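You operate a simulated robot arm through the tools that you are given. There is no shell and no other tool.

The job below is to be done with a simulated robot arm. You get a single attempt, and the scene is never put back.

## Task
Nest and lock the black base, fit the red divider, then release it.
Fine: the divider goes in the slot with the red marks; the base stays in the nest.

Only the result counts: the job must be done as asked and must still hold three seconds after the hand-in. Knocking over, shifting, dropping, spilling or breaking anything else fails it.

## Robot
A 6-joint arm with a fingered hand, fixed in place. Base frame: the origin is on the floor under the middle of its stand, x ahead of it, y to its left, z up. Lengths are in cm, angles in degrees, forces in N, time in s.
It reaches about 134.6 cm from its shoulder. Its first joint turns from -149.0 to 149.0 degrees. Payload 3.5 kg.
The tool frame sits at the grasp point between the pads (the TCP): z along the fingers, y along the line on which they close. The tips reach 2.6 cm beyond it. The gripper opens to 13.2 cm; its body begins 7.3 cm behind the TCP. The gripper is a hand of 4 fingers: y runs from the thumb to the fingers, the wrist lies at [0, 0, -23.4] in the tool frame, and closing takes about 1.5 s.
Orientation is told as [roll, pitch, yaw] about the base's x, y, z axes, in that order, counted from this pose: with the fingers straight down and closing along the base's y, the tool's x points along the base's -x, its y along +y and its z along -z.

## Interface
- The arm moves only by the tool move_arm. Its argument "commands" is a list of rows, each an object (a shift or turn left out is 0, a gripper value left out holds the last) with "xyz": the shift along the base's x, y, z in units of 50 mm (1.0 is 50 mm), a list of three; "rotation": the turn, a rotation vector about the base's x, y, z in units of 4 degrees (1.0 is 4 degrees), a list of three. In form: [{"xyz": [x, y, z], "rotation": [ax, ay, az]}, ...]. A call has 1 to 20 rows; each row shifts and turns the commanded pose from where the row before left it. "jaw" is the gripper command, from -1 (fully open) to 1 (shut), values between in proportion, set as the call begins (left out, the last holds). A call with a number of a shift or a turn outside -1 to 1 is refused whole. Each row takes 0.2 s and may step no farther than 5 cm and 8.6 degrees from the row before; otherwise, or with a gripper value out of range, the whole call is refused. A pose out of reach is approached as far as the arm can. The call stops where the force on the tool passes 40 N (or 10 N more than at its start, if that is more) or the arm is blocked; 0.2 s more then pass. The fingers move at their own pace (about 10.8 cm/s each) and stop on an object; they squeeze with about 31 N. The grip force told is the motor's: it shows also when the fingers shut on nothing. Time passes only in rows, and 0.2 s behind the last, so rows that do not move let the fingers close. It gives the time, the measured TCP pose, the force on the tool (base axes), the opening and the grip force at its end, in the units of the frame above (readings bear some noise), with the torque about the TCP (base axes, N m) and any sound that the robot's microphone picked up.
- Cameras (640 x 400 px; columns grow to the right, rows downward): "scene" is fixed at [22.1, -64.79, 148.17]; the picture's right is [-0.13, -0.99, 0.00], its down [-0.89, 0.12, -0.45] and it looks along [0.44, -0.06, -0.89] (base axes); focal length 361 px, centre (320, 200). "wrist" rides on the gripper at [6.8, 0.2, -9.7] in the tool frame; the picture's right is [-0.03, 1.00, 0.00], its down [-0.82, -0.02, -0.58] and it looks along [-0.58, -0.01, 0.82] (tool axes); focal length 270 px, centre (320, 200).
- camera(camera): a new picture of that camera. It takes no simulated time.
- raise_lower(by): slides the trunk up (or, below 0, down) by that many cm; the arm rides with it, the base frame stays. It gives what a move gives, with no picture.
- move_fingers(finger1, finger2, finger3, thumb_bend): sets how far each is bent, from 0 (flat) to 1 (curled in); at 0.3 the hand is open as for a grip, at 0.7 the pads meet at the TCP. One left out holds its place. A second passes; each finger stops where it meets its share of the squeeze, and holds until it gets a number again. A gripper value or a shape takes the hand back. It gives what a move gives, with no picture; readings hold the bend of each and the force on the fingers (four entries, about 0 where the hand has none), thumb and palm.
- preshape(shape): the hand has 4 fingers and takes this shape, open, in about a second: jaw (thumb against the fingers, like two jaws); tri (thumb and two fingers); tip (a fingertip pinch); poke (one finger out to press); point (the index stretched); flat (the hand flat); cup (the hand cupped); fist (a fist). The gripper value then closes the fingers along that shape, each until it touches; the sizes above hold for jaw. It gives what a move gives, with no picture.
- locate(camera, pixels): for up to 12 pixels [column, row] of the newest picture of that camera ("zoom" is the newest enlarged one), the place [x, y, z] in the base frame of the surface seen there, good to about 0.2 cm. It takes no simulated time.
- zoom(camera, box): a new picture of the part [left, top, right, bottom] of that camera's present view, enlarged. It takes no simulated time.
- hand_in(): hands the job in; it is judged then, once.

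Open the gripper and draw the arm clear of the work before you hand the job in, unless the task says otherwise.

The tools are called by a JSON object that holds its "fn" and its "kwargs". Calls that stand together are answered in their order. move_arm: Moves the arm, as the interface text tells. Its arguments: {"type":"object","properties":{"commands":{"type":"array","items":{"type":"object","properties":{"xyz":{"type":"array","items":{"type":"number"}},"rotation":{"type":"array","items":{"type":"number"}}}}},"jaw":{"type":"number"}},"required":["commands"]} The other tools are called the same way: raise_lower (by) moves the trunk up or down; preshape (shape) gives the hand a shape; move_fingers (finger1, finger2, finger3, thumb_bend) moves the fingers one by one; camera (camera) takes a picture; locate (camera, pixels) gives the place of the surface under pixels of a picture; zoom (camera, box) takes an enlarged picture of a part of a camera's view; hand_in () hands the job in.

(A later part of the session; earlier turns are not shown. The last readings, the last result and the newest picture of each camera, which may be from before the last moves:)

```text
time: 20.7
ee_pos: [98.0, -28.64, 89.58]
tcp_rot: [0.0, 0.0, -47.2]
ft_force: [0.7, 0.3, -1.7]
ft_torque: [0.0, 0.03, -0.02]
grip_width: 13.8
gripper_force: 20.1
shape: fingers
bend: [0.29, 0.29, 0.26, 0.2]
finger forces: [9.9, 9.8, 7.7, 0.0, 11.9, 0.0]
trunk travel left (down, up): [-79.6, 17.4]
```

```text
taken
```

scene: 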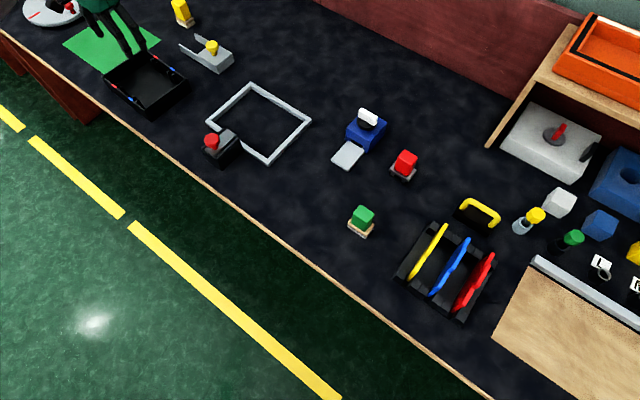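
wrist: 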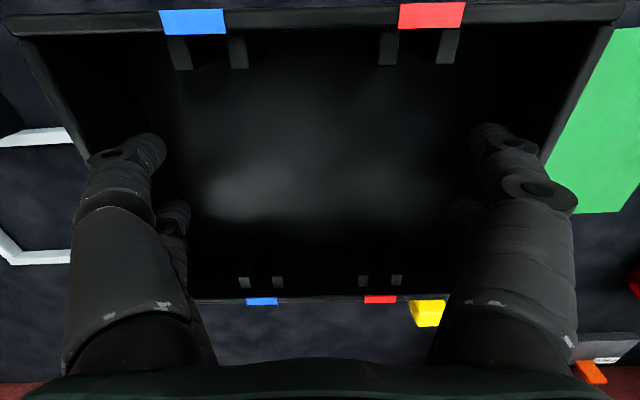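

The base hangs steady and level. I carry it to above the nest centre (82.8,−57.1) in 12 gentle rows while turning +2.2° to the nest's 45°.

{"fn": "move_arm", "kwargs": {"commands": [{"xyz": [-0.253, -0.474, 0], "rotation": [0, 0, 0.046]}, {"xyz": [-0.253, -0.474, 0], "rotation": [0, 0, 0.046]}, {"xyz": [-0.253, -0.474, 0], "rotation": [0, 0, 0.046]}, {"xyz": [-0.253, -0.474, 0], "rotation": [0, 0, 0.046]}, {"xyz": [-0.253, -0.474, 0], "rotation": [0, 0, 0.046]}, {"xyz": [-0.253, -0.474, 0], "rotation": [0, 0, 0.046]}, {"xyz": [-0.253, -0.474, 0], "rotation": [0, 0, 0.046]}, {"xyz": [-0.253, -0.474, 0], "rotation": [0, 0, 0.046]}, {"xyz": [-0.253, -0.474, 0], "rotation": [0, 0, 0.046]}, {"xyz": [-0.253, -0.474, 0], "rotation": [0, 0, 0.046]}, {"xyz": [-0.253, -0.474, 0], "rotation": [0, 0, 0.046]}, {"xyz": [-0.253, -0.474, 0], "rotation": [0, 0, 0.046]}, {}]}}

{"fn": "camera", "kwargs": {"camera": "wrist"}}

{"fn": "camera", "kwargs": {"camera": "scene"}}

```text
time: 23.5
ee_pos: [82.75, -57.11, 89.77]
tcp_rot: [0.1, 0.0, -45.0]
ft_force: [0.4, -0.4, -2.6]
ft_torque: [-0.02, 0.04, 0.02]
grip_width: 13.79
gripper_force: 19.4
shape: fingers
bend: [0.29, 0.29, 0.26, 0.2]
finger forces: [9.9, 9.7, 7.6, 0.0, 11.7, 0.1]
trunk travel left (down, up): [-79.6, 17.4]
```

```text
taken
```

wrist: 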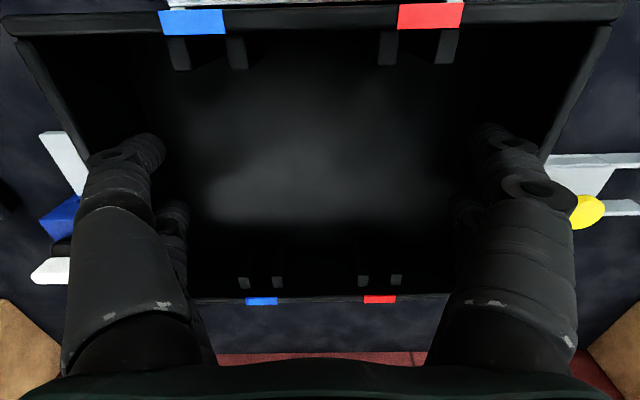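

```text
taken
```

scene: 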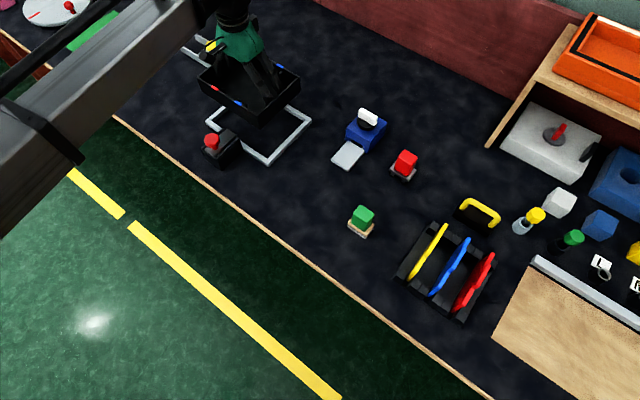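

The base is above the nest. I zoom and locate its rim marks/corners to confirm its actual centre and angle.

{"fn": "zoom", "kwargs": {"camera": "scene", "box": [185, 40, 325, 175]}}

{"fn": "locate", "kwargs": {"camera": "wrist", "pixels": [[192, 21], [430, 16], [261, 301], [380, 299], [10, 25], [618, 15], [320, 17], [320, 299], [240, 200]]}}

```text
2.96 times, centred on (255, 108) of scene
```

zoom: 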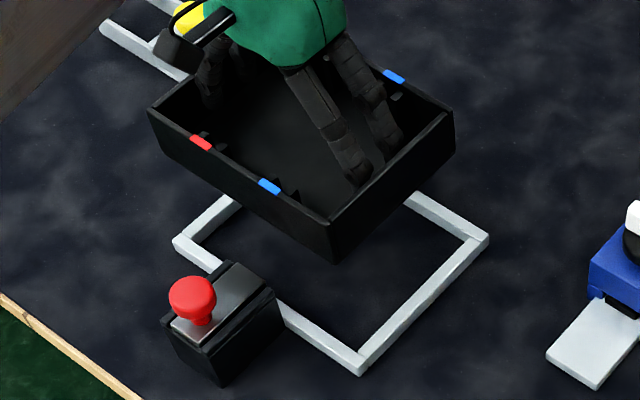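

```text
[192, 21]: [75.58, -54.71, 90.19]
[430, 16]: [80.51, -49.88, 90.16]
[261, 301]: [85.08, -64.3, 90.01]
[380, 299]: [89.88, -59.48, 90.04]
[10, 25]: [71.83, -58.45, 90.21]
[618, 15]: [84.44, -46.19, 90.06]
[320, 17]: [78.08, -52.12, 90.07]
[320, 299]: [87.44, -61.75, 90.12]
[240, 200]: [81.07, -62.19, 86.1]
```

The base centre measures (82.76,−57.09) at ≈44.7°, matching the nest. I lower 9 cm (bottom ≈76.3, just above the rails at 75.4) and check.

{"fn": "raise_lower", "kwargs": {"by": -9}}

{"fn": "zoom", "kwargs": {"camera": "scene", "box": [185, 40, 325, 175]}}

```text
time: 24.7
ee_pos: [82.68, -56.89, 80.83]
tcp_rot: [0.0, 0.0, -45.0]
ft_force: [0.2, -0.3, -3.1]
ft_torque: [0.03, -0.03, 0.04]
grip_width: 13.79
gripper_force: 19.3
shape: fingers
bend: [0.29, 0.29, 0.26, 0.2]
finger forces: [9.7, 9.7, 7.6, 0.0, 11.8, 0.0]
trunk travel left (down, up): [-70.6, 26.4]
```

```text
2.96 times, centred on (255, 108) of scene
```

zoom: 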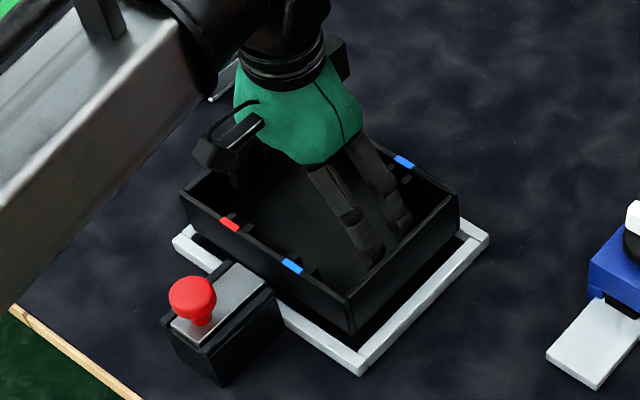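

The base hovers inside the frame outline with margins on all sides. I lower 1.3 cm, entering the frame, and check the force.

{"fn": "raise_lower", "kwargs": {"by": -1.3}}

{"fn": "zoom", "kwargs": {"camera": "scene", "box": [185, 40, 325, 175]}}

```text
time: 25.3
ee_pos: [82.71, -57.0, 79.37]
tcp_rot: [0.0, 0.0, -45.0]
ft_force: [0.1, -1.0, -3.2]
ft_torque: [-0.01, 0.0, -0.03]
grip_width: 13.78
gripper_force: 19.3
shape: fingers
bend: [0.29, 0.29, 0.26, 0.2]
finger forces: [9.8, 9.7, 7.6, 0.0, 11.8, 0.1]
trunk travel left (down, up): [-69.3, 27.7]
```

```text
2.96 times, centred on (255, 108) of scene
```

zoom: 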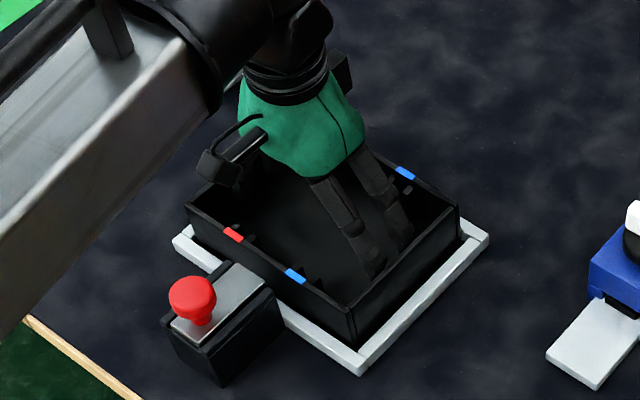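

Still only the base's weight on the tool. I lower 1.05 cm more.

{"fn": "raise_lower", "kwargs": {"by": -1.05}}

{"fn": "zoom", "kwargs": {"camera": "scene", "box": [185, 40, 325, 175]}}

```text
time: 25.9
ee_pos: [82.56, -57.03, 78.44]
tcp_rot: [0.0, 0.0, -45.0]
ft_force: [0.4, 0.0, -2.4]
ft_torque: [-0.01, 0.0, -0.03]
grip_width: 13.78
gripper_force: 19.3
shape: fingers
bend: [0.29, 0.29, 0.26, 0.2]
finger forces: [9.9, 9.8, 7.6, 0.1, 11.8, 0.0]
trunk travel left (down, up): [-68.3, 28.7]
```

```text
2.96 times, centred on (255, 108) of scene
```

zoom: 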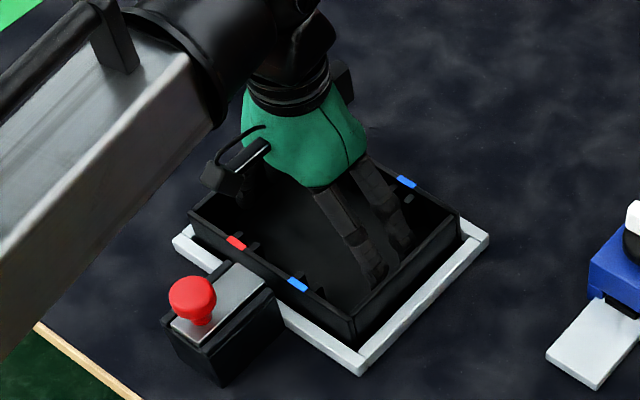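

About 0.15 cm remains; I lower 0.2 cm to seat it.

{"fn": "raise_lower", "kwargs": {"by": -0.2}}

```text
time: 26.4
ee_pos: [82.69, -56.87, 78.3]
tcp_rot: [0.0, 0.0, -45.1]
ft_force: [0.3, -1.3, 5.5]
ft_torque: [0.42, -0.46, -0.1]
grip_width: 13.8
gripper_force: 21.0
shape: fingers
bend: [0.29, 0.29, 0.26, 0.2]
finger forces: [10.7, 10.8, 8.4, 0.1, 12.5, 0.0]
trunk travel left (down, up): [-68.1, 28.9]
```

The base is seated (+5.5 N). I relax the fingers inward to 0.42, freeing the walls.

{"fn": "move_fingers", "kwargs": {"finger1": 0.42, "finger2": 0.42, "finger3": 0.42, "thumb_bend": 0.42}}

{"fn": "camera", "kwargs": {"camera": "wrist"}}

```text
time: 27.4
ee_pos: [82.75, -56.94, 78.25]
tcp_rot: [0.0, 0.1, -45.1]
ft_force: [-0.7, -0.1, 0.4]
ft_torque: [0.01, -0.01, 0.0]
grip_width: 9.37
gripper_force: 0.1
shape: fingers
bend: [0.42, 0.42, 0.42, 0.42]
finger forces: [0.0, 0.0, 0.1, 0.0, 0.0, 0.1]
trunk travel left (down, up): [-68.1, 28.9]
```

```text
taken
```

wrist: 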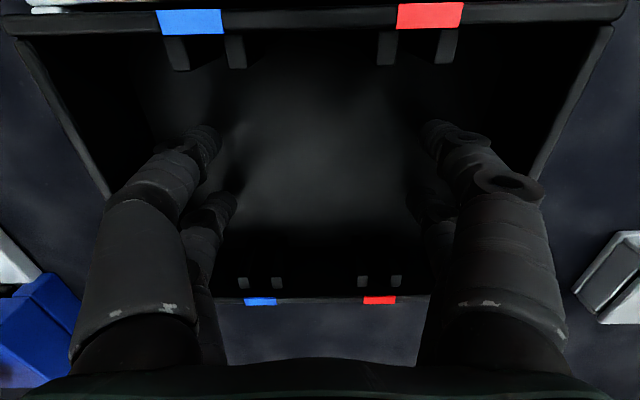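

The fingers are free (all forces ≈0). I lift out 16 cm with the trunk.

{"fn": "raise_lower", "kwargs": {"by": 16}}

{"fn": "camera", "kwargs": {"camera": "wrist"}}

{"fn": "zoom", "kwargs": {"camera": "scene", "box": [185, 60, 325, 175]}}

```text
time: 29.3
ee_pos: [82.74, -56.94, 94.18]
tcp_rot: [0.0, 0.0, -44.9]
ft_force: [-0.8, 0.1, 0.0]
ft_torque: [0.0, -0.01, 0.0]
grip_width: 9.37
gripper_force: 0.0
shape: fingers
bend: [0.42, 0.42, 0.42, 0.42]
finger forces: [0.1, 0.0, 0.0, 0.0, 0.0, 0.1]
trunk travel left (down, up): [-84.1, 12.9]
```

```text
taken
```

wrist: 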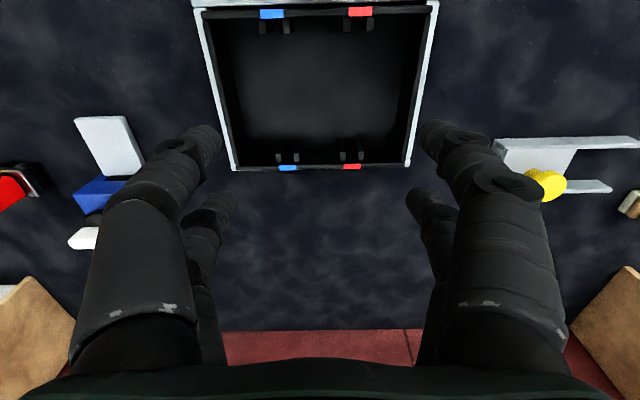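

```text
3.48 times, centred on (255, 118) of scene
```

zoom: 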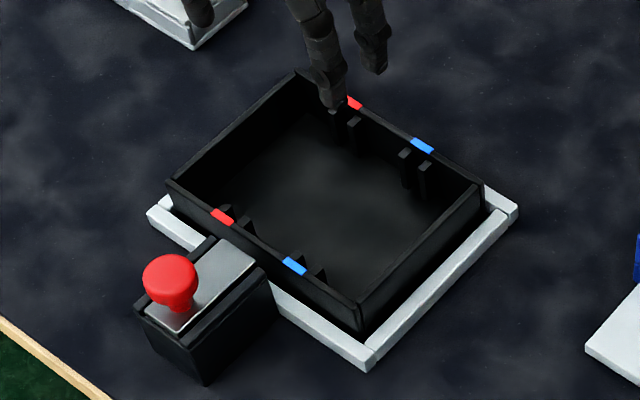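

The base sits in the frame. I verify its rim height and position, and measure the lock's plate and knob from the scene zoom.

{"fn": "locate", "kwargs": {"camera": "zoom", "pixels": [[170, 182], [295, 75], [360, 305], [480, 188], [222, 217], [294, 266], [354, 103], [422, 146], [170, 270], [215, 265], [240, 255], [165, 318]]}}

{"fn": "zoom", "kwargs": {"camera": "scene", "box": [195, 120, 275, 170]}}

```text
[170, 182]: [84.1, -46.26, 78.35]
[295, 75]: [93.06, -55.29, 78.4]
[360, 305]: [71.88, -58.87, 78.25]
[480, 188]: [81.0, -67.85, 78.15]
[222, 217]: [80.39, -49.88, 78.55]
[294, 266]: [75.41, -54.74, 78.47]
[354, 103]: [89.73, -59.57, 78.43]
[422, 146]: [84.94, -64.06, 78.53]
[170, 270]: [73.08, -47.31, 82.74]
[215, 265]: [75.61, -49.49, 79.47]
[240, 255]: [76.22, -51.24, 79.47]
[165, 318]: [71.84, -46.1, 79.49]
```

```text
8.00 times, centred on (235, 145) of scene
```

zoom: 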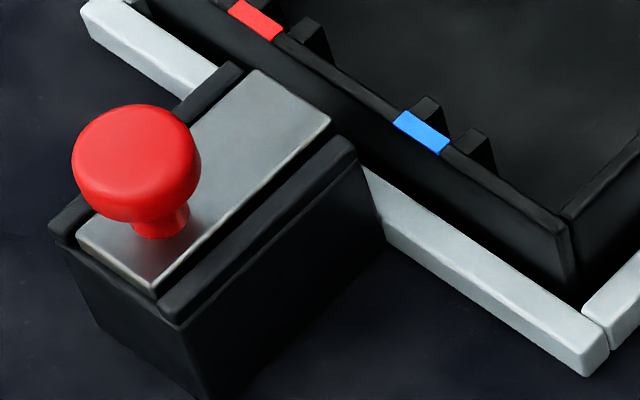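

Rim z≈78.4 and centre ≈(82.6,−57.1): seated. Now I locate the slide plate's corners (258,75),(325,118),(82,237),(152,285) and the knob (135,160).

{"fn": "locate", "kwargs": {"camera": "zoom", "pixels": [[258, 76], [324, 119], [86, 236], [153, 284], [130, 140], [80, 160], [195, 170], [137, 115], [160, 230], [340, 145], [170, 310], [225, 80]]}}

{"fn": "locate", "kwargs": {"camera": "zoom", "pixels": [[60, 225], [200, 200], [110, 205], [140, 215], [185, 200], [250, 225], [200, 380], [380, 240], [330, 130], [310, 160], [260, 30], [370, 120]]}}

```text
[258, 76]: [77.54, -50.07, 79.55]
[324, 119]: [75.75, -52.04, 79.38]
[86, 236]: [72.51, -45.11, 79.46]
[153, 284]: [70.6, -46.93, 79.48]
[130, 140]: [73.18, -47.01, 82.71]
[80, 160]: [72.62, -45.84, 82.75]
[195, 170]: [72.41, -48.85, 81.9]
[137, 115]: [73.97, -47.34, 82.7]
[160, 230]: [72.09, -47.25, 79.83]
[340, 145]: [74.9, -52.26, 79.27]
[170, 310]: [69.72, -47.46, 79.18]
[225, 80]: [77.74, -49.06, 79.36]
```

```text
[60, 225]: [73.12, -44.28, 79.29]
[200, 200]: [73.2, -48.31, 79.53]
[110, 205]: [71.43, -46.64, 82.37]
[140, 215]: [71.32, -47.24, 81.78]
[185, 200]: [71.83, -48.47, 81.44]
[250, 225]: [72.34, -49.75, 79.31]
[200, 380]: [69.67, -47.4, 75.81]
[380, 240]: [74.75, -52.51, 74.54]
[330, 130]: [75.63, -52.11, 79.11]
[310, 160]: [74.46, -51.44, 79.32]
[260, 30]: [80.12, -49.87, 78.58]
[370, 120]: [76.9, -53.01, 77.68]
```

The slide plate spans u 16.7–19.4, v 83.1–90.3 (top 79.5) with the knob (Ø≈2.9, z 81–82.7) at u≈18.1, v≈84.9, i.e. about (72.8,−47.2); sliding it along +v should cover the base's rim at v≈92. I move above the knob at z=94.

{"fn": "move_arm", "kwargs": {"commands": [{"xyz": [-0.402, 0.394, 0]}, {"xyz": [-0.402, 0.394, 0]}, {"xyz": [-0.402, 0.394, 0]}, {"xyz": [-0.402, 0.394, 0]}, {"xyz": [-0.402, 0.394, 0]}, {}]}}

{"fn": "camera", "kwargs": {"camera": "wrist"}}

```text
time: 30.7
ee_pos: [72.5, -47.24, 94.15]
tcp_rot: [-0.1, 0.1, -45.0]
ft_force: [0.1, 0.4, -0.6]
ft_torque: [-0.02, -0.01, 0.02]
grip_width: 9.38
gripper_force: 0.0
shape: fingers
bend: [0.42, 0.42, 0.42, 0.42]
finger forces: [0.0, 0.0, 0.0, 0.0, 0.1, 0.1]
trunk travel left (down, up): [-84.1, 12.9]
```

```text
taken
```

wrist: 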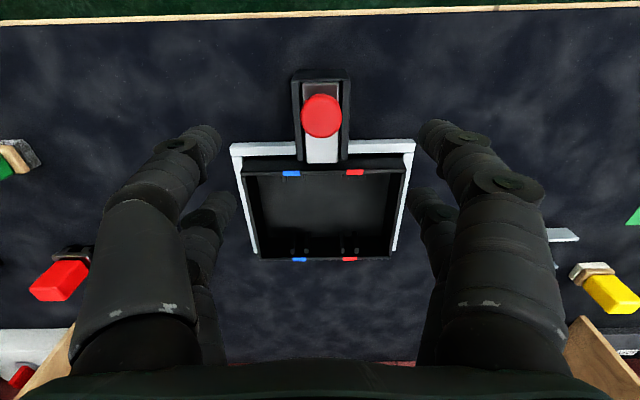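

The knob appears at (321,115). I locate its centre and extents from this viewpoint.

{"fn": "zoom", "kwargs": {"camera": "wrist", "box": [270, 60, 380, 180]}}

{"fn": "locate", "kwargs": {"camera": "wrist", "pixels": [[321, 115], [304, 115], [338, 115], [321, 99], [321, 131], [321, 150], [308, 160], [337, 160], [321, 88]]}}

```text
3.33 times, centred on (325, 120) of wrist
```

zoom: 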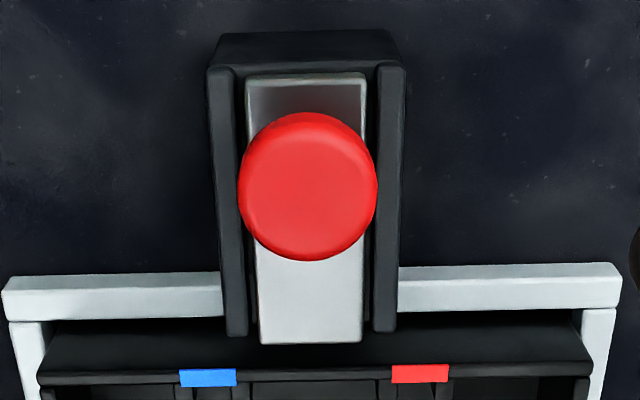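

```text
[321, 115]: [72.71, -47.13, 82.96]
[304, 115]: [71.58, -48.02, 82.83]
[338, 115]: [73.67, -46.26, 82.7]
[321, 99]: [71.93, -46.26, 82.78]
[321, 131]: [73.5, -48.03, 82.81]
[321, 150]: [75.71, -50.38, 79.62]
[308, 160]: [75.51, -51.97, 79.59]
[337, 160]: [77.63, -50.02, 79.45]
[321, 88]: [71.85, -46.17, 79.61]
```

The knob head centre is (72.71,−47.13), Ø≈3.3, top 82.9. I shift slightly to centre the two finger pairs around it and lower to z≈82.8, keeping tips (≈80.2) above the block rails (79.4).

{"fn": "move_arm", "kwargs": {"commands": [{"xyz": [-0.006, 0.07, 0]}, {}]}}

{"fn": "raise_lower", "kwargs": {"by": -11.3}}

{"fn": "camera", "kwargs": {"camera": "wrist"}}

{"fn": "zoom", "kwargs": {"camera": "scene", "box": [165, 60, 305, 175]}}

```text
time: 31.3
ee_pos: [72.75, -46.82, 94.16]
tcp_rot: [-0.1, 0.0, -44.9]
ft_force: [0.4, -1.0, 0.0]
ft_torque: [0.01, 0.0, 0.01]
grip_width: 9.38
gripper_force: 0.1
shape: fingers
bend: [0.42, 0.42, 0.42, 0.42]
finger forces: [0.0, 0.2, 0.1, 0.1, 0.0, 0.0]
trunk travel left (down, up): [-84.1, 12.9]
```

```text
time: 32.7
ee_pos: [72.62, -46.89, 82.99]
tcp_rot: [0.0, 0.1, -45.0]
ft_force: [-0.6, 0.7, 0.0]
ft_torque: [-0.01, -0.02, 0.02]
grip_width: 9.37
gripper_force: 0.1
shape: fingers
bend: [0.42, 0.42, 0.42, 0.42]
finger forces: [0.0, 0.1, 0.0, 0.1, 0.0, 0.0]
trunk travel left (down, up): [-72.8, 24.2]
```

```text
taken
```

wrist: 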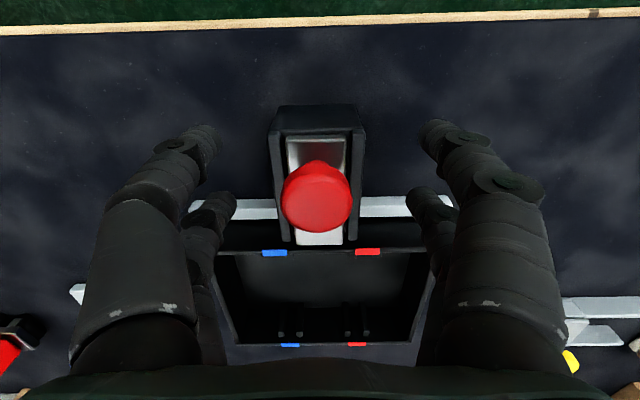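

```text
3.48 times, centred on (235, 118) of scene
```

zoom: 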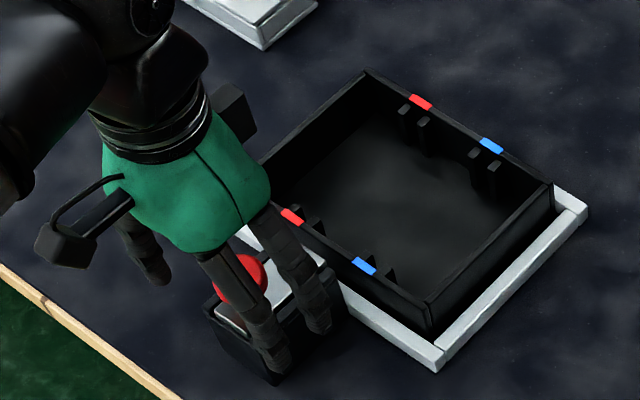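

The knob at (317,195) is between the finger pairs. I close gently with finger bends of 0.6 so the fingers cage it.

{"fn": "move_fingers", "kwargs": {"finger1": 0.58, "finger2": 0.58, "finger3": 0.58, "thumb_bend": 0.58}}

{"fn": "camera", "kwargs": {"camera": "wrist"}}

{"fn": "zoom", "kwargs": {"camera": "scene", "box": [165, 60, 305, 175]}}

```text
time: 33.7
ee_pos: [72.49, -46.83, 82.89]
tcp_rot: [0.0, 0.0, -45.0]
ft_force: [0.5, 0.4, -0.4]
ft_torque: [0.0, -0.01, 0.03]
grip_width: 4.29
gripper_force: 0.0
shape: fingers
bend: [0.57, 0.57, 0.57, 0.57]
finger forces: [0.0, 0.0, 0.0, 0.1, 0.0, 0.1]
trunk travel left (down, up): [-72.8, 24.2]
```

```text
taken
```

wrist: 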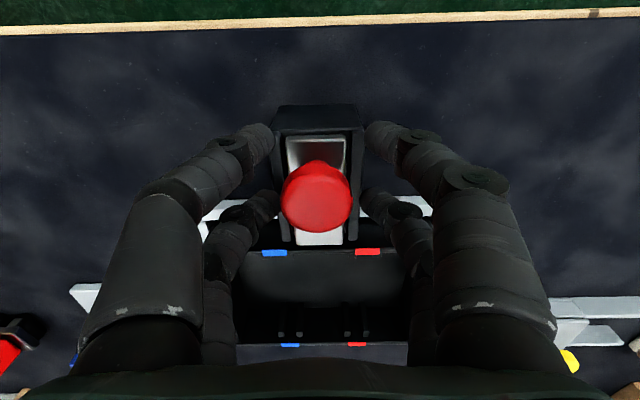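

```text
3.48 times, centred on (235, 118) of scene
```

zoom: 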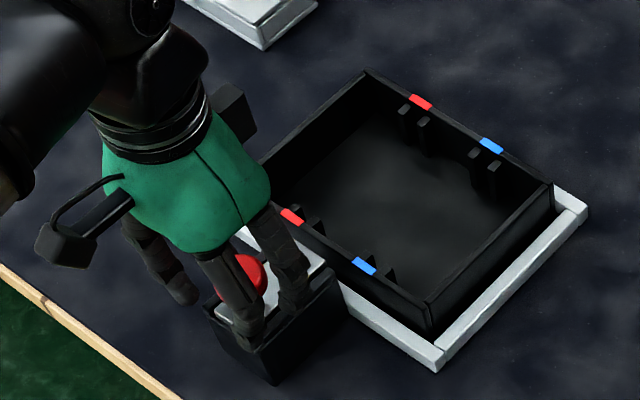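

No contact at 4.3 cm opening yet, and the knob lies between the pairs. I close further to 0.66.

{"fn": "move_fingers", "kwargs": {"finger1": 0.66, "finger2": 0.66, "finger3": 0.66, "thumb_bend": 0.66}}

{"fn": "camera", "kwargs": {"camera": "wrist"}}

{"fn": "zoom", "kwargs": {"camera": "scene", "box": [165, 60, 305, 175]}}

```text
time: 34.7
ee_pos: [72.56, -46.76, 82.79]
tcp_rot: [-0.1, -0.1, -45.0]
ft_force: [-0.7, -2.0, -0.5]
ft_torque: [-0.02, -0.02, -0.02]
grip_width: 1.37
gripper_force: 0.8
shape: fingers
bend: [0.66, 0.66, 0.65, 0.66]
finger forces: [0.0, 0.0, 1.1, 0.0, 0.0, 0.1]
trunk travel left (down, up): [-72.8, 24.2]
```

```text
taken
```

wrist: 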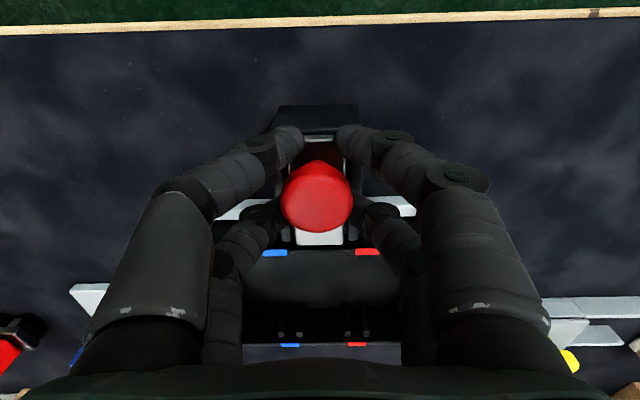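

```text
3.48 times, centred on (235, 118) of scene
```

zoom: 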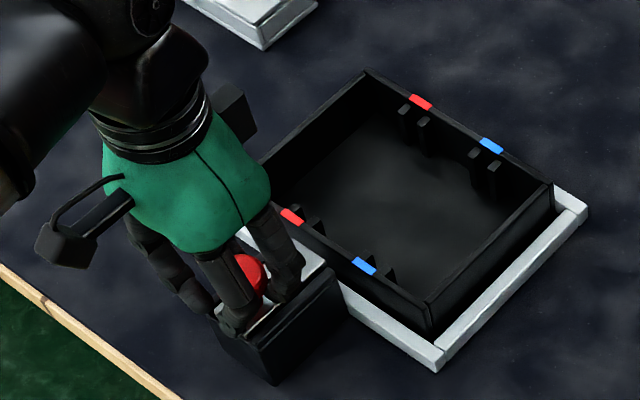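

The fingers now cage the knob on both sides (finger 3 touching, 1.1 N). I slide along +v by 1.5 cm in small rows and check that the plate follows.

{"fn": "move_arm", "kwargs": {"commands": [{"xyz": [0.0707, -0.0707, 0]}, {"xyz": [0.0707, -0.0707, 0]}, {"xyz": [0.0707, -0.0707, 0]}, {}]}}

{"fn": "camera", "kwargs": {"camera": "wrist"}}

{"fn": "zoom", "kwargs": {"camera": "scene", "box": [165, 60, 305, 175]}}

```text
time: 35.7
ee_pos: [73.68, -47.93, 83.04]
tcp_rot: [0.0, -0.1, -44.9]
ft_force: [-0.9, 1.1, -0.2]
ft_torque: [-0.01, 0.01, -0.02]
grip_width: 1.39
gripper_force: 0.6
shape: fingers
bend: [0.66, 0.66, 0.66, 0.66]
finger forces: [0.0, 0.0, 0.1, 0.0, 1.6, 0.0]
trunk travel left (down, up): [-72.8, 24.2]
```

```text
taken
```

wrist: 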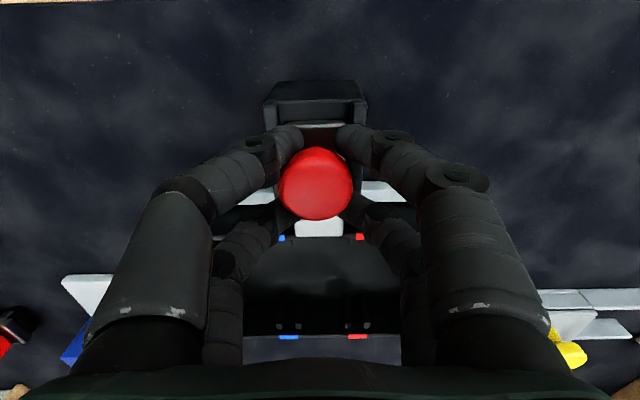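

```text
3.48 times, centred on (235, 118) of scene
```

zoom: 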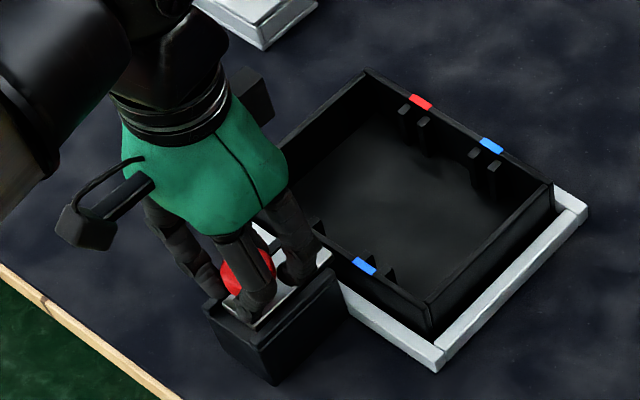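

The plate follows the knob and its front edge reaches the rim line (≈(318,232)). I continue 1.5 cm more.

{"fn": "move_arm", "kwargs": {"commands": [{"xyz": [0.0707, -0.0707, 0]}, {"xyz": [0.0707, -0.0707, 0]}, {"xyz": [0.0707, -0.0707, 0]}, {}]}}

{"fn": "camera", "kwargs": {"camera": "wrist"}}

{"fn": "zoom", "kwargs": {"camera": "scene", "box": [165, 60, 305, 175]}}

```text
time: 36.7
ee_pos: [74.74, -48.99, 82.89]
tcp_rot: [0.0, 0.1, -45.0]
ft_force: [-1.8, 1.1, -1.3]
ft_torque: [0.0, 0.02, 0.0]
grip_width: 1.47
gripper_force: 1.4
shape: fingers
bend: [0.66, 0.66, 0.66, 0.66]
finger forces: [0.1, 0.0, 0.1, 0.0, 1.7, 0.0]
trunk travel left (down, up): [-72.8, 24.2]
```

```text
taken
```

wrist: 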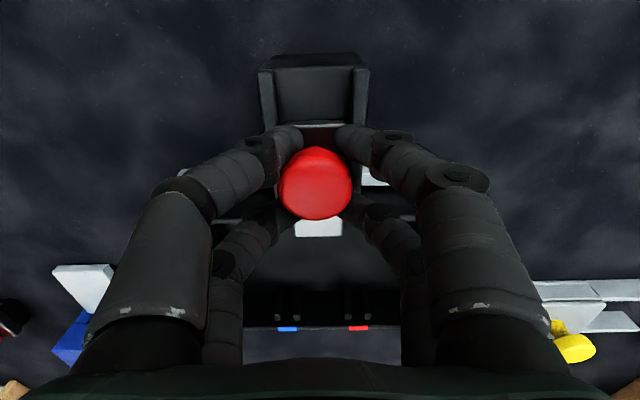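

```text
3.48 times, centred on (235, 118) of scene
```

zoom: 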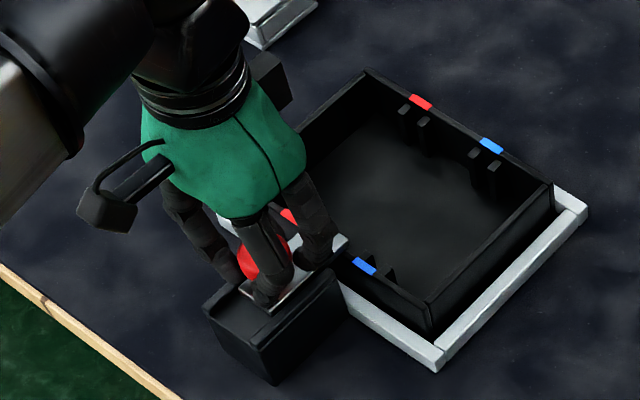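

The plate now crosses over the rim (front at (318,230)). I continue in small steps to find the end stop, watching the force.

{"fn": "move_arm", "kwargs": {"commands": [{"xyz": [0.0707, -0.0707, 0]}, {"xyz": [0.0354, -0.0354, 0]}, {}]}}

```text
time: 37.5
ee_pos: [75.14, -49.57, 82.93]
tcp_rot: [0.0, -0.1, -45.0]
ft_force: [-1.8, 1.6, 0.7]
ft_torque: [-0.01, 0.04, -0.01]
grip_width: 1.43
gripper_force: 0.8
shape: fingers
bend: [0.66, 0.66, 0.66, 0.66]
finger forces: [0.1, 0.0, 0.1, 0.0, 1.6, 0.1]
trunk travel left (down, up): [-72.8, 24.2]
```

Friction only (~2.4 N), no stop or click yet. I advance another 0.75 cm.

{"fn": "move_arm", "kwargs": {"commands": [{"xyz": [0.0354, -0.0354, 0]}, {"xyz": [0.0354, -0.0354, 0]}, {"xyz": [0.0354, -0.0354, 0]}, {}]}}

{"fn": "camera", "kwargs": {"camera": "wrist"}}

{"fn": "zoom", "kwargs": {"camera": "scene", "box": [165, 60, 305, 175]}}

```text
time: 38.5
ee_pos: [75.68, -50.01, 82.93]
tcp_rot: [0.0, -0.1, -45.0]
ft_force: [-6.4, 3.6, -1.9]
ft_torque: [0.03, 0.02, -0.04]
grip_width: 1.79
gripper_force: 3.3
shape: fingers
bend: [0.65, 0.66, 0.66, 0.65]
finger forces: [1.1, 0.1, 0.1, 0.0, 5.7, 0.0]
trunk travel left (down, up): [-72.8, 24.2]
```

```text
taken
```

wrist: 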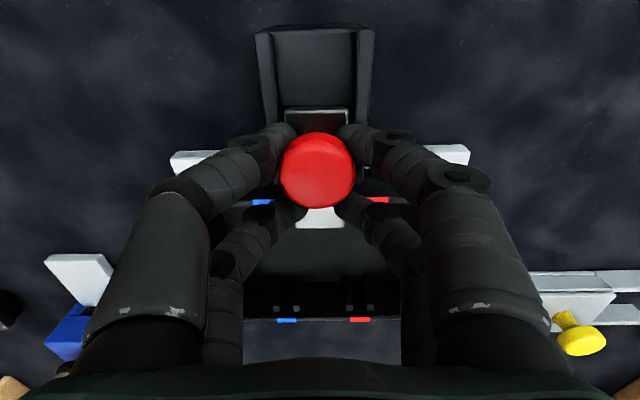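

```text
3.48 times, centred on (235, 118) of scene
```

zoom: 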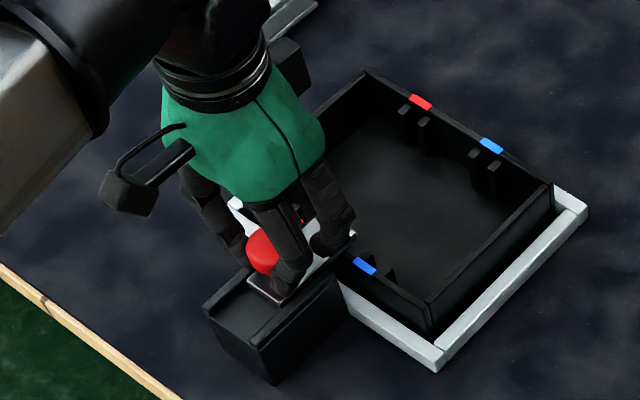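

The force rose to ~7 N, suggesting the end stop. I locate the knob and plate to see how far it travelled.

{"fn": "locate", "kwargs": {"camera": "wrist", "pixels": [[318, 170], [300, 170], [336, 170], [318, 150], [318, 190], [320, 220], [306, 222], [335, 222], [316, 117], [315, 70], [265, 201], [378, 199]]}}

{"fn": "zoom", "kwargs": {"camera": "scene", "box": [205, 110, 275, 160]}}

```text
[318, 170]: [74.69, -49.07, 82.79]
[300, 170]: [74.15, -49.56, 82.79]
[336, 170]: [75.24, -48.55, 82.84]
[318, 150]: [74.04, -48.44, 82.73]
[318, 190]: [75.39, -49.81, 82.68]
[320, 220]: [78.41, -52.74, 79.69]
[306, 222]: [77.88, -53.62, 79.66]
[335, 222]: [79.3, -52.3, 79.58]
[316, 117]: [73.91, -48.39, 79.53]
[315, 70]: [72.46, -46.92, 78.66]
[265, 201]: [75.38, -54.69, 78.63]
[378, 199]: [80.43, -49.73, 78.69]
```

```text
8.00 times, centred on (240, 135) of scene
```

zoom: 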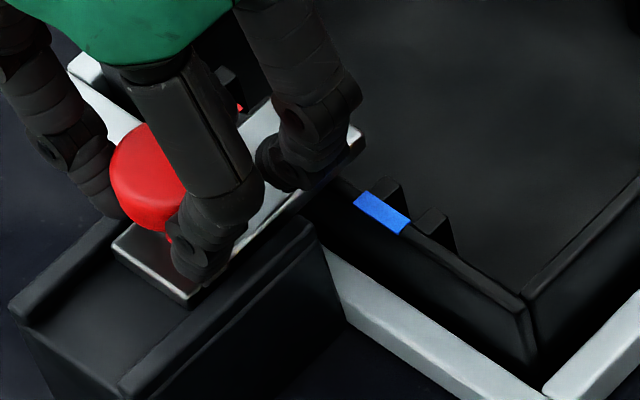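

The knob has moved to v≈87.6 (≈2.9 cm travel) and the plate front lies ≈0.5 cm past the wall's inner side; the base did not move. I push 0.4 cm more to see whether it is truly at the end stop.

{"fn": "move_arm", "kwargs": {"commands": [{"xyz": [0.0283, -0.0283, 0]}, {"xyz": [0.0283, -0.0283, 0]}, {}, {}]}}

{"fn": "camera", "kwargs": {"camera": "wrist"}}

{"fn": "locate", "kwargs": {"camera": "wrist", "pixels": [[318, 165], [318, 117], [320, 220], [378, 195], [265, 197]]}}

```text
time: 39.5
ee_pos: [75.98, -50.38, 82.98]
tcp_rot: [-0.1, 0.0, -45.0]
ft_force: [-6.1, 0.2, -3.0]
ft_torque: [-0.02, 0.05, 0.02]
grip_width: 2.11
gripper_force: 3.7
shape: fingers
bend: [0.65, 0.66, 0.66, 0.64]
finger forces: [1.4, 0.0, 0.0, 0.1, 6.0, 0.2]
trunk travel left (down, up): [-72.8, 24.2]
```

```text
taken
```

wrist: 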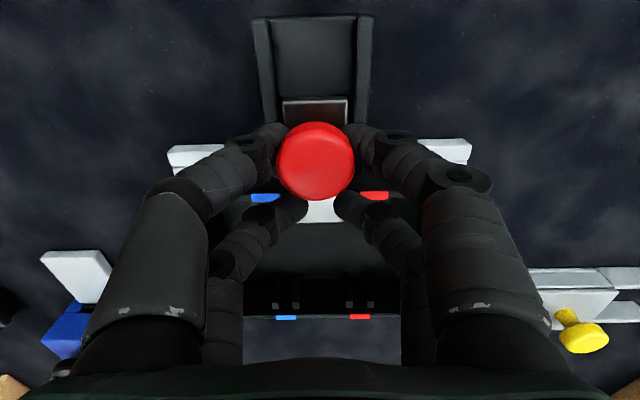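

```text
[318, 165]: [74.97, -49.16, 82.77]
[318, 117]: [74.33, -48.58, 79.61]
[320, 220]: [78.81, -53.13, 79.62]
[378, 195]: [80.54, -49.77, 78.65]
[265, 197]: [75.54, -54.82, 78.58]
```

The knob seems stuck at v≈87.7 while the fingers ride over it. I reopen the cage a bit, re-centre (−1.2 cm along v), and regrip firmly for a definitive push.

{"fn": "move_fingers", "kwargs": {"finger1": 0.56, "finger2": 0.56, "finger3": 0.56, "thumb_bend": 0.56}}

{"fn": "zoom", "kwargs": {"camera": "wrist", "box": [230, 0, 410, 240]}}

```text
time: 40.5
ee_pos: [75.94, -50.38, 82.84]
tcp_rot: [0.1, 0.0, -44.9]
ft_force: [-0.1, -0.3, 0.6]
ft_torque: [-0.03, -0.01, 0.0]
grip_width: 4.51
gripper_force: 0.1
shape: fingers
bend: [0.56, 0.56, 0.56, 0.56]
finger forces: [0.1, 0.0, 0.0, 0.1, 0.0, 0.0]
trunk travel left (down, up): [-72.8, 24.2]
```

```text
1.67 times, centred on (320, 120) of wrist
```

zoom: 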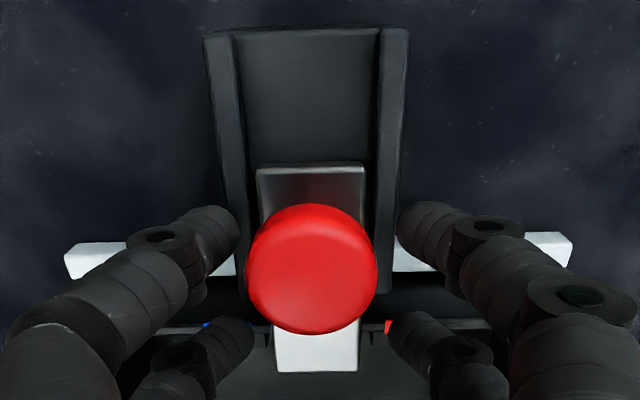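

I locate the plate's front edge (315,370), back edge (310,170), knob centre (311,268) in this clearer zoom.

{"fn": "locate", "kwargs": {"camera": "zoom", "pixels": [[315, 366], [285, 366], [350, 366], [310, 171], [262, 171], [358, 171], [311, 268], [252, 268], [370, 268], [311, 210], [310, 100], [310, 35]]}}

```text
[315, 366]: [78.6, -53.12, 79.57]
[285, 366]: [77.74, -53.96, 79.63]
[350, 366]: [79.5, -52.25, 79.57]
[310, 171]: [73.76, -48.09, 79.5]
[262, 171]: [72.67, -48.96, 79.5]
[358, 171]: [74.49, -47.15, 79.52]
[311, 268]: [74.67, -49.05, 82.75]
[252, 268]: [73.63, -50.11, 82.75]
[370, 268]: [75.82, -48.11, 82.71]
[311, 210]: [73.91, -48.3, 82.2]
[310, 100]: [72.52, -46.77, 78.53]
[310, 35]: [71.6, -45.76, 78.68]
```

The plate has travelled ≈2.9 cm and its front (v≈93.15) lies over and past the base's wall (v≈92.0–92.6). To be sure it is fully home I re-centre the hand on the knob and regrip firmly.

{"fn": "move_arm", "kwargs": {"commands": [{"xyz": [-0.0743, 0.0743, 0]}, {"xyz": [-0.0743, 0.0743, 0]}, {"xyz": [-0.0743, 0.0743, 0]}, {"xyz": [-0.0743, 0.0743, 0]}, {}]}}

{"fn": "move_fingers", "kwargs": {"finger1": 0.7, "finger2": 0.7, "finger3": 0.7, "thumb_bend": 0.7}}

{"fn": "camera", "kwargs": {"camera": "wrist"}}

```text
time: 41.7
ee_pos: [74.45, -48.91, 82.87]
tcp_rot: [0.1, 0.0, -45.0]
ft_force: [0.4, 0.1, 0.6]
ft_torque: [0.0, 0.01, -0.02]
grip_width: 4.52
gripper_force: 0.1
shape: fingers
bend: [0.56, 0.56, 0.56, 0.56]
finger forces: [0.0, 0.0, 0.0, 0.0, 0.1, 0.0]
trunk travel left (down, up): [-72.8, 24.2]
```

```text
time: 42.7
ee_pos: [74.55, -48.82, 82.9]
tcp_rot: [0.0, 0.1, -45.0]
ft_force: [-1.0, -0.8, -3.5]
ft_torque: [0.04, 0.06, -0.03]
grip_width: 0.15
gripper_force: 3.2
shape: fingers
bend: [0.7, 0.67, 0.65, 0.7]
finger forces: [0.0, 2.4, 4.2, 0.1, 0.1, 0.1]
trunk travel left (down, up): [-72.8, 24.2]
```

```text
taken
```

wrist: 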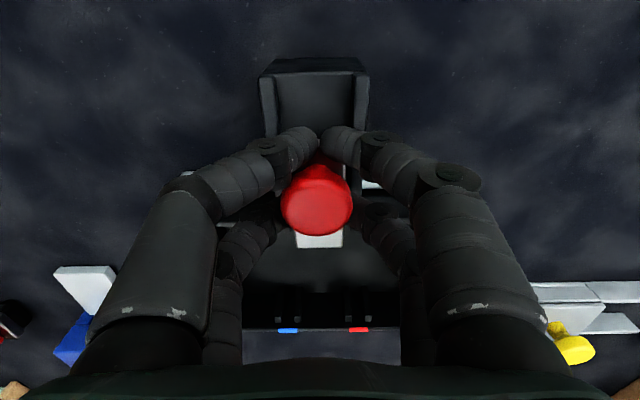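

The front pair has closed behind the knob. I push +v by 0.3 cm steps and watch the force.

{"fn": "move_arm", "kwargs": {"commands": [{"xyz": [0.0424, -0.0424, 0]}, {}]}}

{"fn": "move_arm", "kwargs": {"commands": [{"xyz": [0.0424, -0.0424, 0]}, {}]}}

```text
time: 43.3
ee_pos: [74.83, -49.02, 82.85]
tcp_rot: [0.1, 0.1, -45.0]
ft_force: [-1.9, -0.4, -2.3]
ft_torque: [0.04, 0.09, -0.05]
grip_width: 0.14
gripper_force: 2.5
shape: fingers
bend: [0.7, 0.67, 0.66, 0.7]
finger forces: [0.0, 1.7, 2.9, 0.0, 0.0, 0.0]
trunk travel left (down, up): [-72.8, 24.2]
```

```text
time: 43.9
ee_pos: [74.85, -49.21, 82.88]
tcp_rot: [0.0, 0.0, -45.0]
ft_force: [-2.9, -0.1, -3.1]
ft_torque: [0.03, 0.05, -0.05]
grip_width: 0.17
gripper_force: 3.0
shape: fingers
bend: [0.7, 0.68, 0.67, 0.7]
finger forces: [0.0, 1.1, 2.0, 0.0, 2.2, 0.0]
trunk travel left (down, up): [-72.8, 24.2]
```

Contact from behind is building (thumb 2.2 N). I keep pushing in 0.3 cm steps.

{"fn": "move_arm", "kwargs": {"commands": [{"xyz": [0.0424, -0.0424, 0]}, {}]}}

{"fn": "move_arm", "kwargs": {"commands": [{"xyz": [0.0424, -0.0424, 0]}, {}]}}

{"fn": "camera", "kwargs": {"camera": "wrist"}}

```text
time: 44.5
ee_pos: [75.12, -49.34, 82.89]
tcp_rot: [0.0, 0.1, -45.0]
ft_force: [-8.2, 6.2, -4.2]
ft_torque: [0.09, 0.08, -0.06]
grip_width: 0.2
gripper_force: 5.3
shape: fingers
bend: [0.7, 0.69, 0.68, 0.7]
finger forces: [1.4, 0.6, 1.5, 0.0, 8.0, 0.1]
trunk travel left (down, up): [-72.8, 24.2]
```

```text
time: 45.1
ee_pos: [75.23, -49.55, 83.07]
tcp_rot: [0.1, 0.2, -45.1]
ft_force: [-14.7, 13.6, -5.8]
ft_torque: [0.17, 0.13, -0.14]
grip_width: 0.4
gripper_force: 10.2
shape: fingers
bend: [0.69, 0.69, 0.69, 0.69]
finger forces: [3.8, 0.2, 0.8, 0.0, 14.9, 0.0]
trunk travel left (down, up): [-72.8, 24.2]
```

```text
taken
```

wrist: 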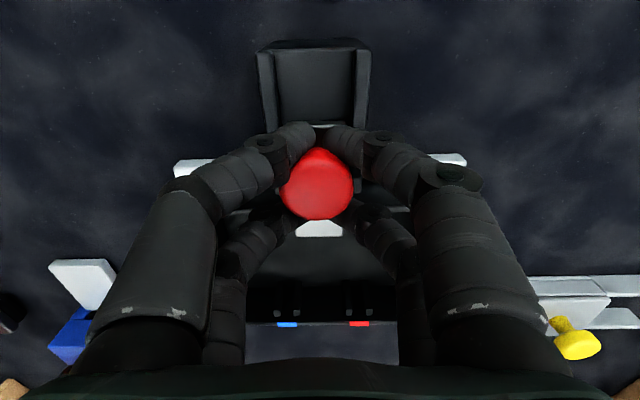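

With ~20 N reaction the slide is firmly at its end stop, so the lock is fully home. I open the fingers and check the plate's final place.

{"fn": "move_fingers", "kwargs": {"finger1": 0.5, "finger2": 0.5, "finger3": 0.5, "thumb_bend": 0.5}}

{"fn": "raise_lower", "kwargs": {"by": 10}}

{"fn": "camera", "kwargs": {"camera": "wrist"}}

{"fn": "zoom", "kwargs": {"camera": "scene", "box": [185, 70, 325, 175]}}

```text
time: 46.1
ee_pos: [75.43, -49.66, 82.92]
tcp_rot: [-0.1, 0.0, -45.0]
ft_force: [0.1, 0.2, -0.4]
ft_torque: [-0.01, -0.02, 0.0]
grip_width: 6.52
gripper_force: 0.0
shape: fingers
bend: [0.5, 0.5, 0.5, 0.5]
finger forces: [0.0, 0.0, 0.0, 0.1, 0.0, 0.1]
trunk travel left (down, up): [-72.8, 24.2]
```

```text
time: 47.4
ee_pos: [75.44, -49.58, 93.01]
tcp_rot: [0.0, 0.0, -45.0]
ft_force: [0.0, 0.2, 0.5]
ft_torque: [-0.01, -0.03, -0.03]
grip_width: 6.5
gripper_force: 0.0
shape: fingers
bend: [0.5, 0.5, 0.5, 0.5]
finger forces: [0.0, 0.0, 0.0, 0.0, 0.0, 0.0]
trunk travel left (down, up): [-82.8, 14.2]
```

```text
taken
```

wrist: 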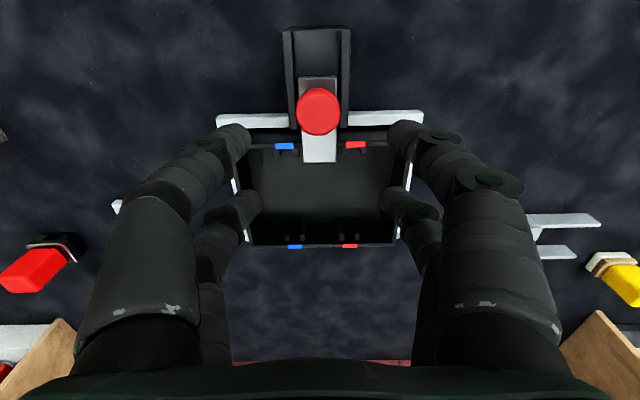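

```text
3.81 times, centred on (255, 122) of scene
```

zoom: 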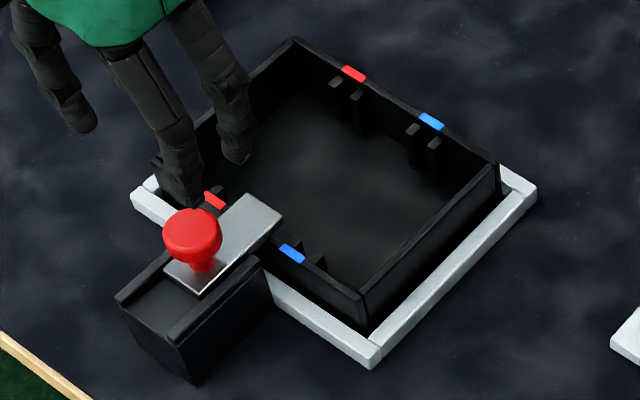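

The plate clearly covers the rim between the red and blue marks. I locate the plate front and the rim marks once more for the record and for the divider target.

{"fn": "locate", "kwargs": {"camera": "zoom", "pixels": [[245, 197], [282, 215], [192, 245], [216, 201], [291, 253], [353, 74], [432, 122], [335, 83], [355, 96], [215, 190], [230, 196]]}}

{"fn": "locate", "kwargs": {"camera": "wrist", "pixels": [[284, 146], [355, 144], [295, 247], [350, 245], [320, 158], [318, 110]]}}

```text
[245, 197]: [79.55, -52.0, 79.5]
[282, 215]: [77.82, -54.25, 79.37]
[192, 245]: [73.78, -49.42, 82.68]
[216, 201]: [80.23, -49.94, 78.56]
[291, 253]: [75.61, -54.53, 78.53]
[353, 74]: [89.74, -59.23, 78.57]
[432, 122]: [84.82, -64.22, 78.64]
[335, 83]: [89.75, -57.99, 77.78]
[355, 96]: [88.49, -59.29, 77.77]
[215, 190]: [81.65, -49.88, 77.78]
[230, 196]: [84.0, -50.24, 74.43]
```

```text
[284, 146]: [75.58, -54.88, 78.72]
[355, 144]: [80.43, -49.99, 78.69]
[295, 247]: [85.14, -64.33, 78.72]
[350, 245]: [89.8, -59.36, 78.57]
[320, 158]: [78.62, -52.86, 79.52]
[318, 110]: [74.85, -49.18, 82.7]
```

The lock plate front is at v≈93.2 over the wall; the red slot centre is at ≈(85.05,−54.63), v-direction at −45°. Now I travel at z≈93 to above the red divider (≈(35.1,−96.1)).

{"fn": "move_arm", "kwargs": {"commands": [{"xyz": [-0.576, -0.664, 0]}, {"xyz": [-0.576, -0.664, 0]}, {"xyz": [-0.576, -0.664, 0]}, {"xyz": [-0.576, -0.664, 0]}, {"xyz": [-0.576, -0.664, 0]}, {"xyz": [-0.576, -0.664, 0]}, {"xyz": [-0.576, -0.664, 0]}, {"xyz": [-0.576, -0.664, 0]}, {"xyz": [-0.576, -0.664, 0]}, {"xyz": [-0.576, -0.664, 0]}, {"xyz": [-0.576, -0.664, 0]}, {"xyz": [-0.576, -0.664, 0]}, {"xyz": [-0.576, -0.664, 0]}, {"xyz": [-0.576, -0.664, 0]}, {}]}}

{"fn": "camera", "kwargs": {"camera": "wrist"}}

{"fn": "camera", "kwargs": {"camera": "scene"}}

```text
time: 50.6
ee_pos: [35.13, -96.25, 92.91]
tcp_rot: [0.0, 0.0, -45.0]
ft_force: [-0.2, 0.4, -0.6]
ft_torque: [0.01, 0.01, 0.02]
grip_width: 6.56
gripper_force: 0.0
shape: fingers
bend: [0.5, 0.5, 0.5, 0.5]
finger forces: [0.0, 0.0, 0.1, 0.0, 0.0, 0.0]
trunk travel left (down, up): [-82.8, 14.2]
```

```text
taken
```

wrist: 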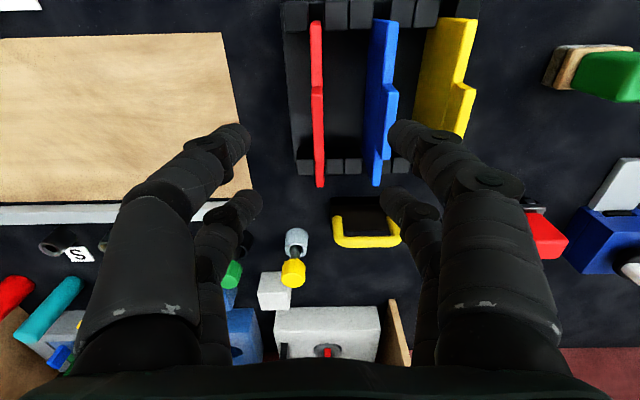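

```text
taken
```

scene: 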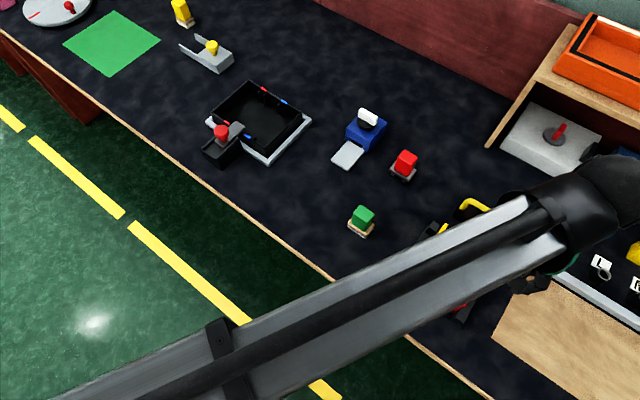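

The red divider is seen edge-on from (316,22) to (320,187), with blue and yellow to its right. I zoom in and locate its ends, tab and thickness.

{"fn": "zoom", "kwargs": {"camera": "wrist", "box": [270, 0, 490, 200]}}

```text
2.00 times, centred on (380, 100) of wrist
```

zoom: 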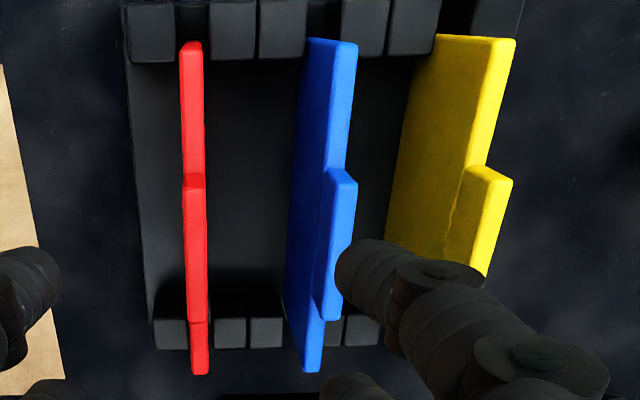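

I locate the red divider along its edge (191,50),(192,120),(194,185),(196,250),(197,315),(199,365), plus the blue one and rack posts.

{"fn": "locate", "kwargs": {"camera": "zoom", "pixels": [[191, 48], [192, 120], [194, 182], [196, 250], [197, 316], [200, 330], [200, 368], [188, 250], [204, 250], [343, 100], [340, 250], [313, 360]]}}

{"fn": "locate", "kwargs": {"camera": "zoom", "pixels": [[150, 10], [228, 10], [280, 10], [170, 320], [230, 320], [268, 318], [260, 180], [150, 180], [345, 180], [336, 310], [185, 120], [199, 120]]}}

```text
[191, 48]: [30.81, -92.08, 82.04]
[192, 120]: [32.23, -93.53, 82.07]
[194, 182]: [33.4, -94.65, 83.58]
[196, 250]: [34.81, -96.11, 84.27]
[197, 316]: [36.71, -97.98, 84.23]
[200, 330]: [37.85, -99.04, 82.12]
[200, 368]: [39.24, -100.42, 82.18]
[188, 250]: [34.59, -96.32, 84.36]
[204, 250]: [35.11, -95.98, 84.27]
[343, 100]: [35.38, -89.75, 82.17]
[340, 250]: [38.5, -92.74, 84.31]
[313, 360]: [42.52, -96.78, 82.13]
```

```text
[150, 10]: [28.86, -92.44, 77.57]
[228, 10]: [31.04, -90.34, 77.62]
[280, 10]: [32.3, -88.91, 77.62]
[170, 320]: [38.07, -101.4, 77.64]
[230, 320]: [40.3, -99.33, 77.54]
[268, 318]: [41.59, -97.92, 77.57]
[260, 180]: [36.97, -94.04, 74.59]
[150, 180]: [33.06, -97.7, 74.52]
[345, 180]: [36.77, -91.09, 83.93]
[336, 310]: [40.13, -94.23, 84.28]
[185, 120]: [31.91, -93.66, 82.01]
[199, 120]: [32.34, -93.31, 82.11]
```

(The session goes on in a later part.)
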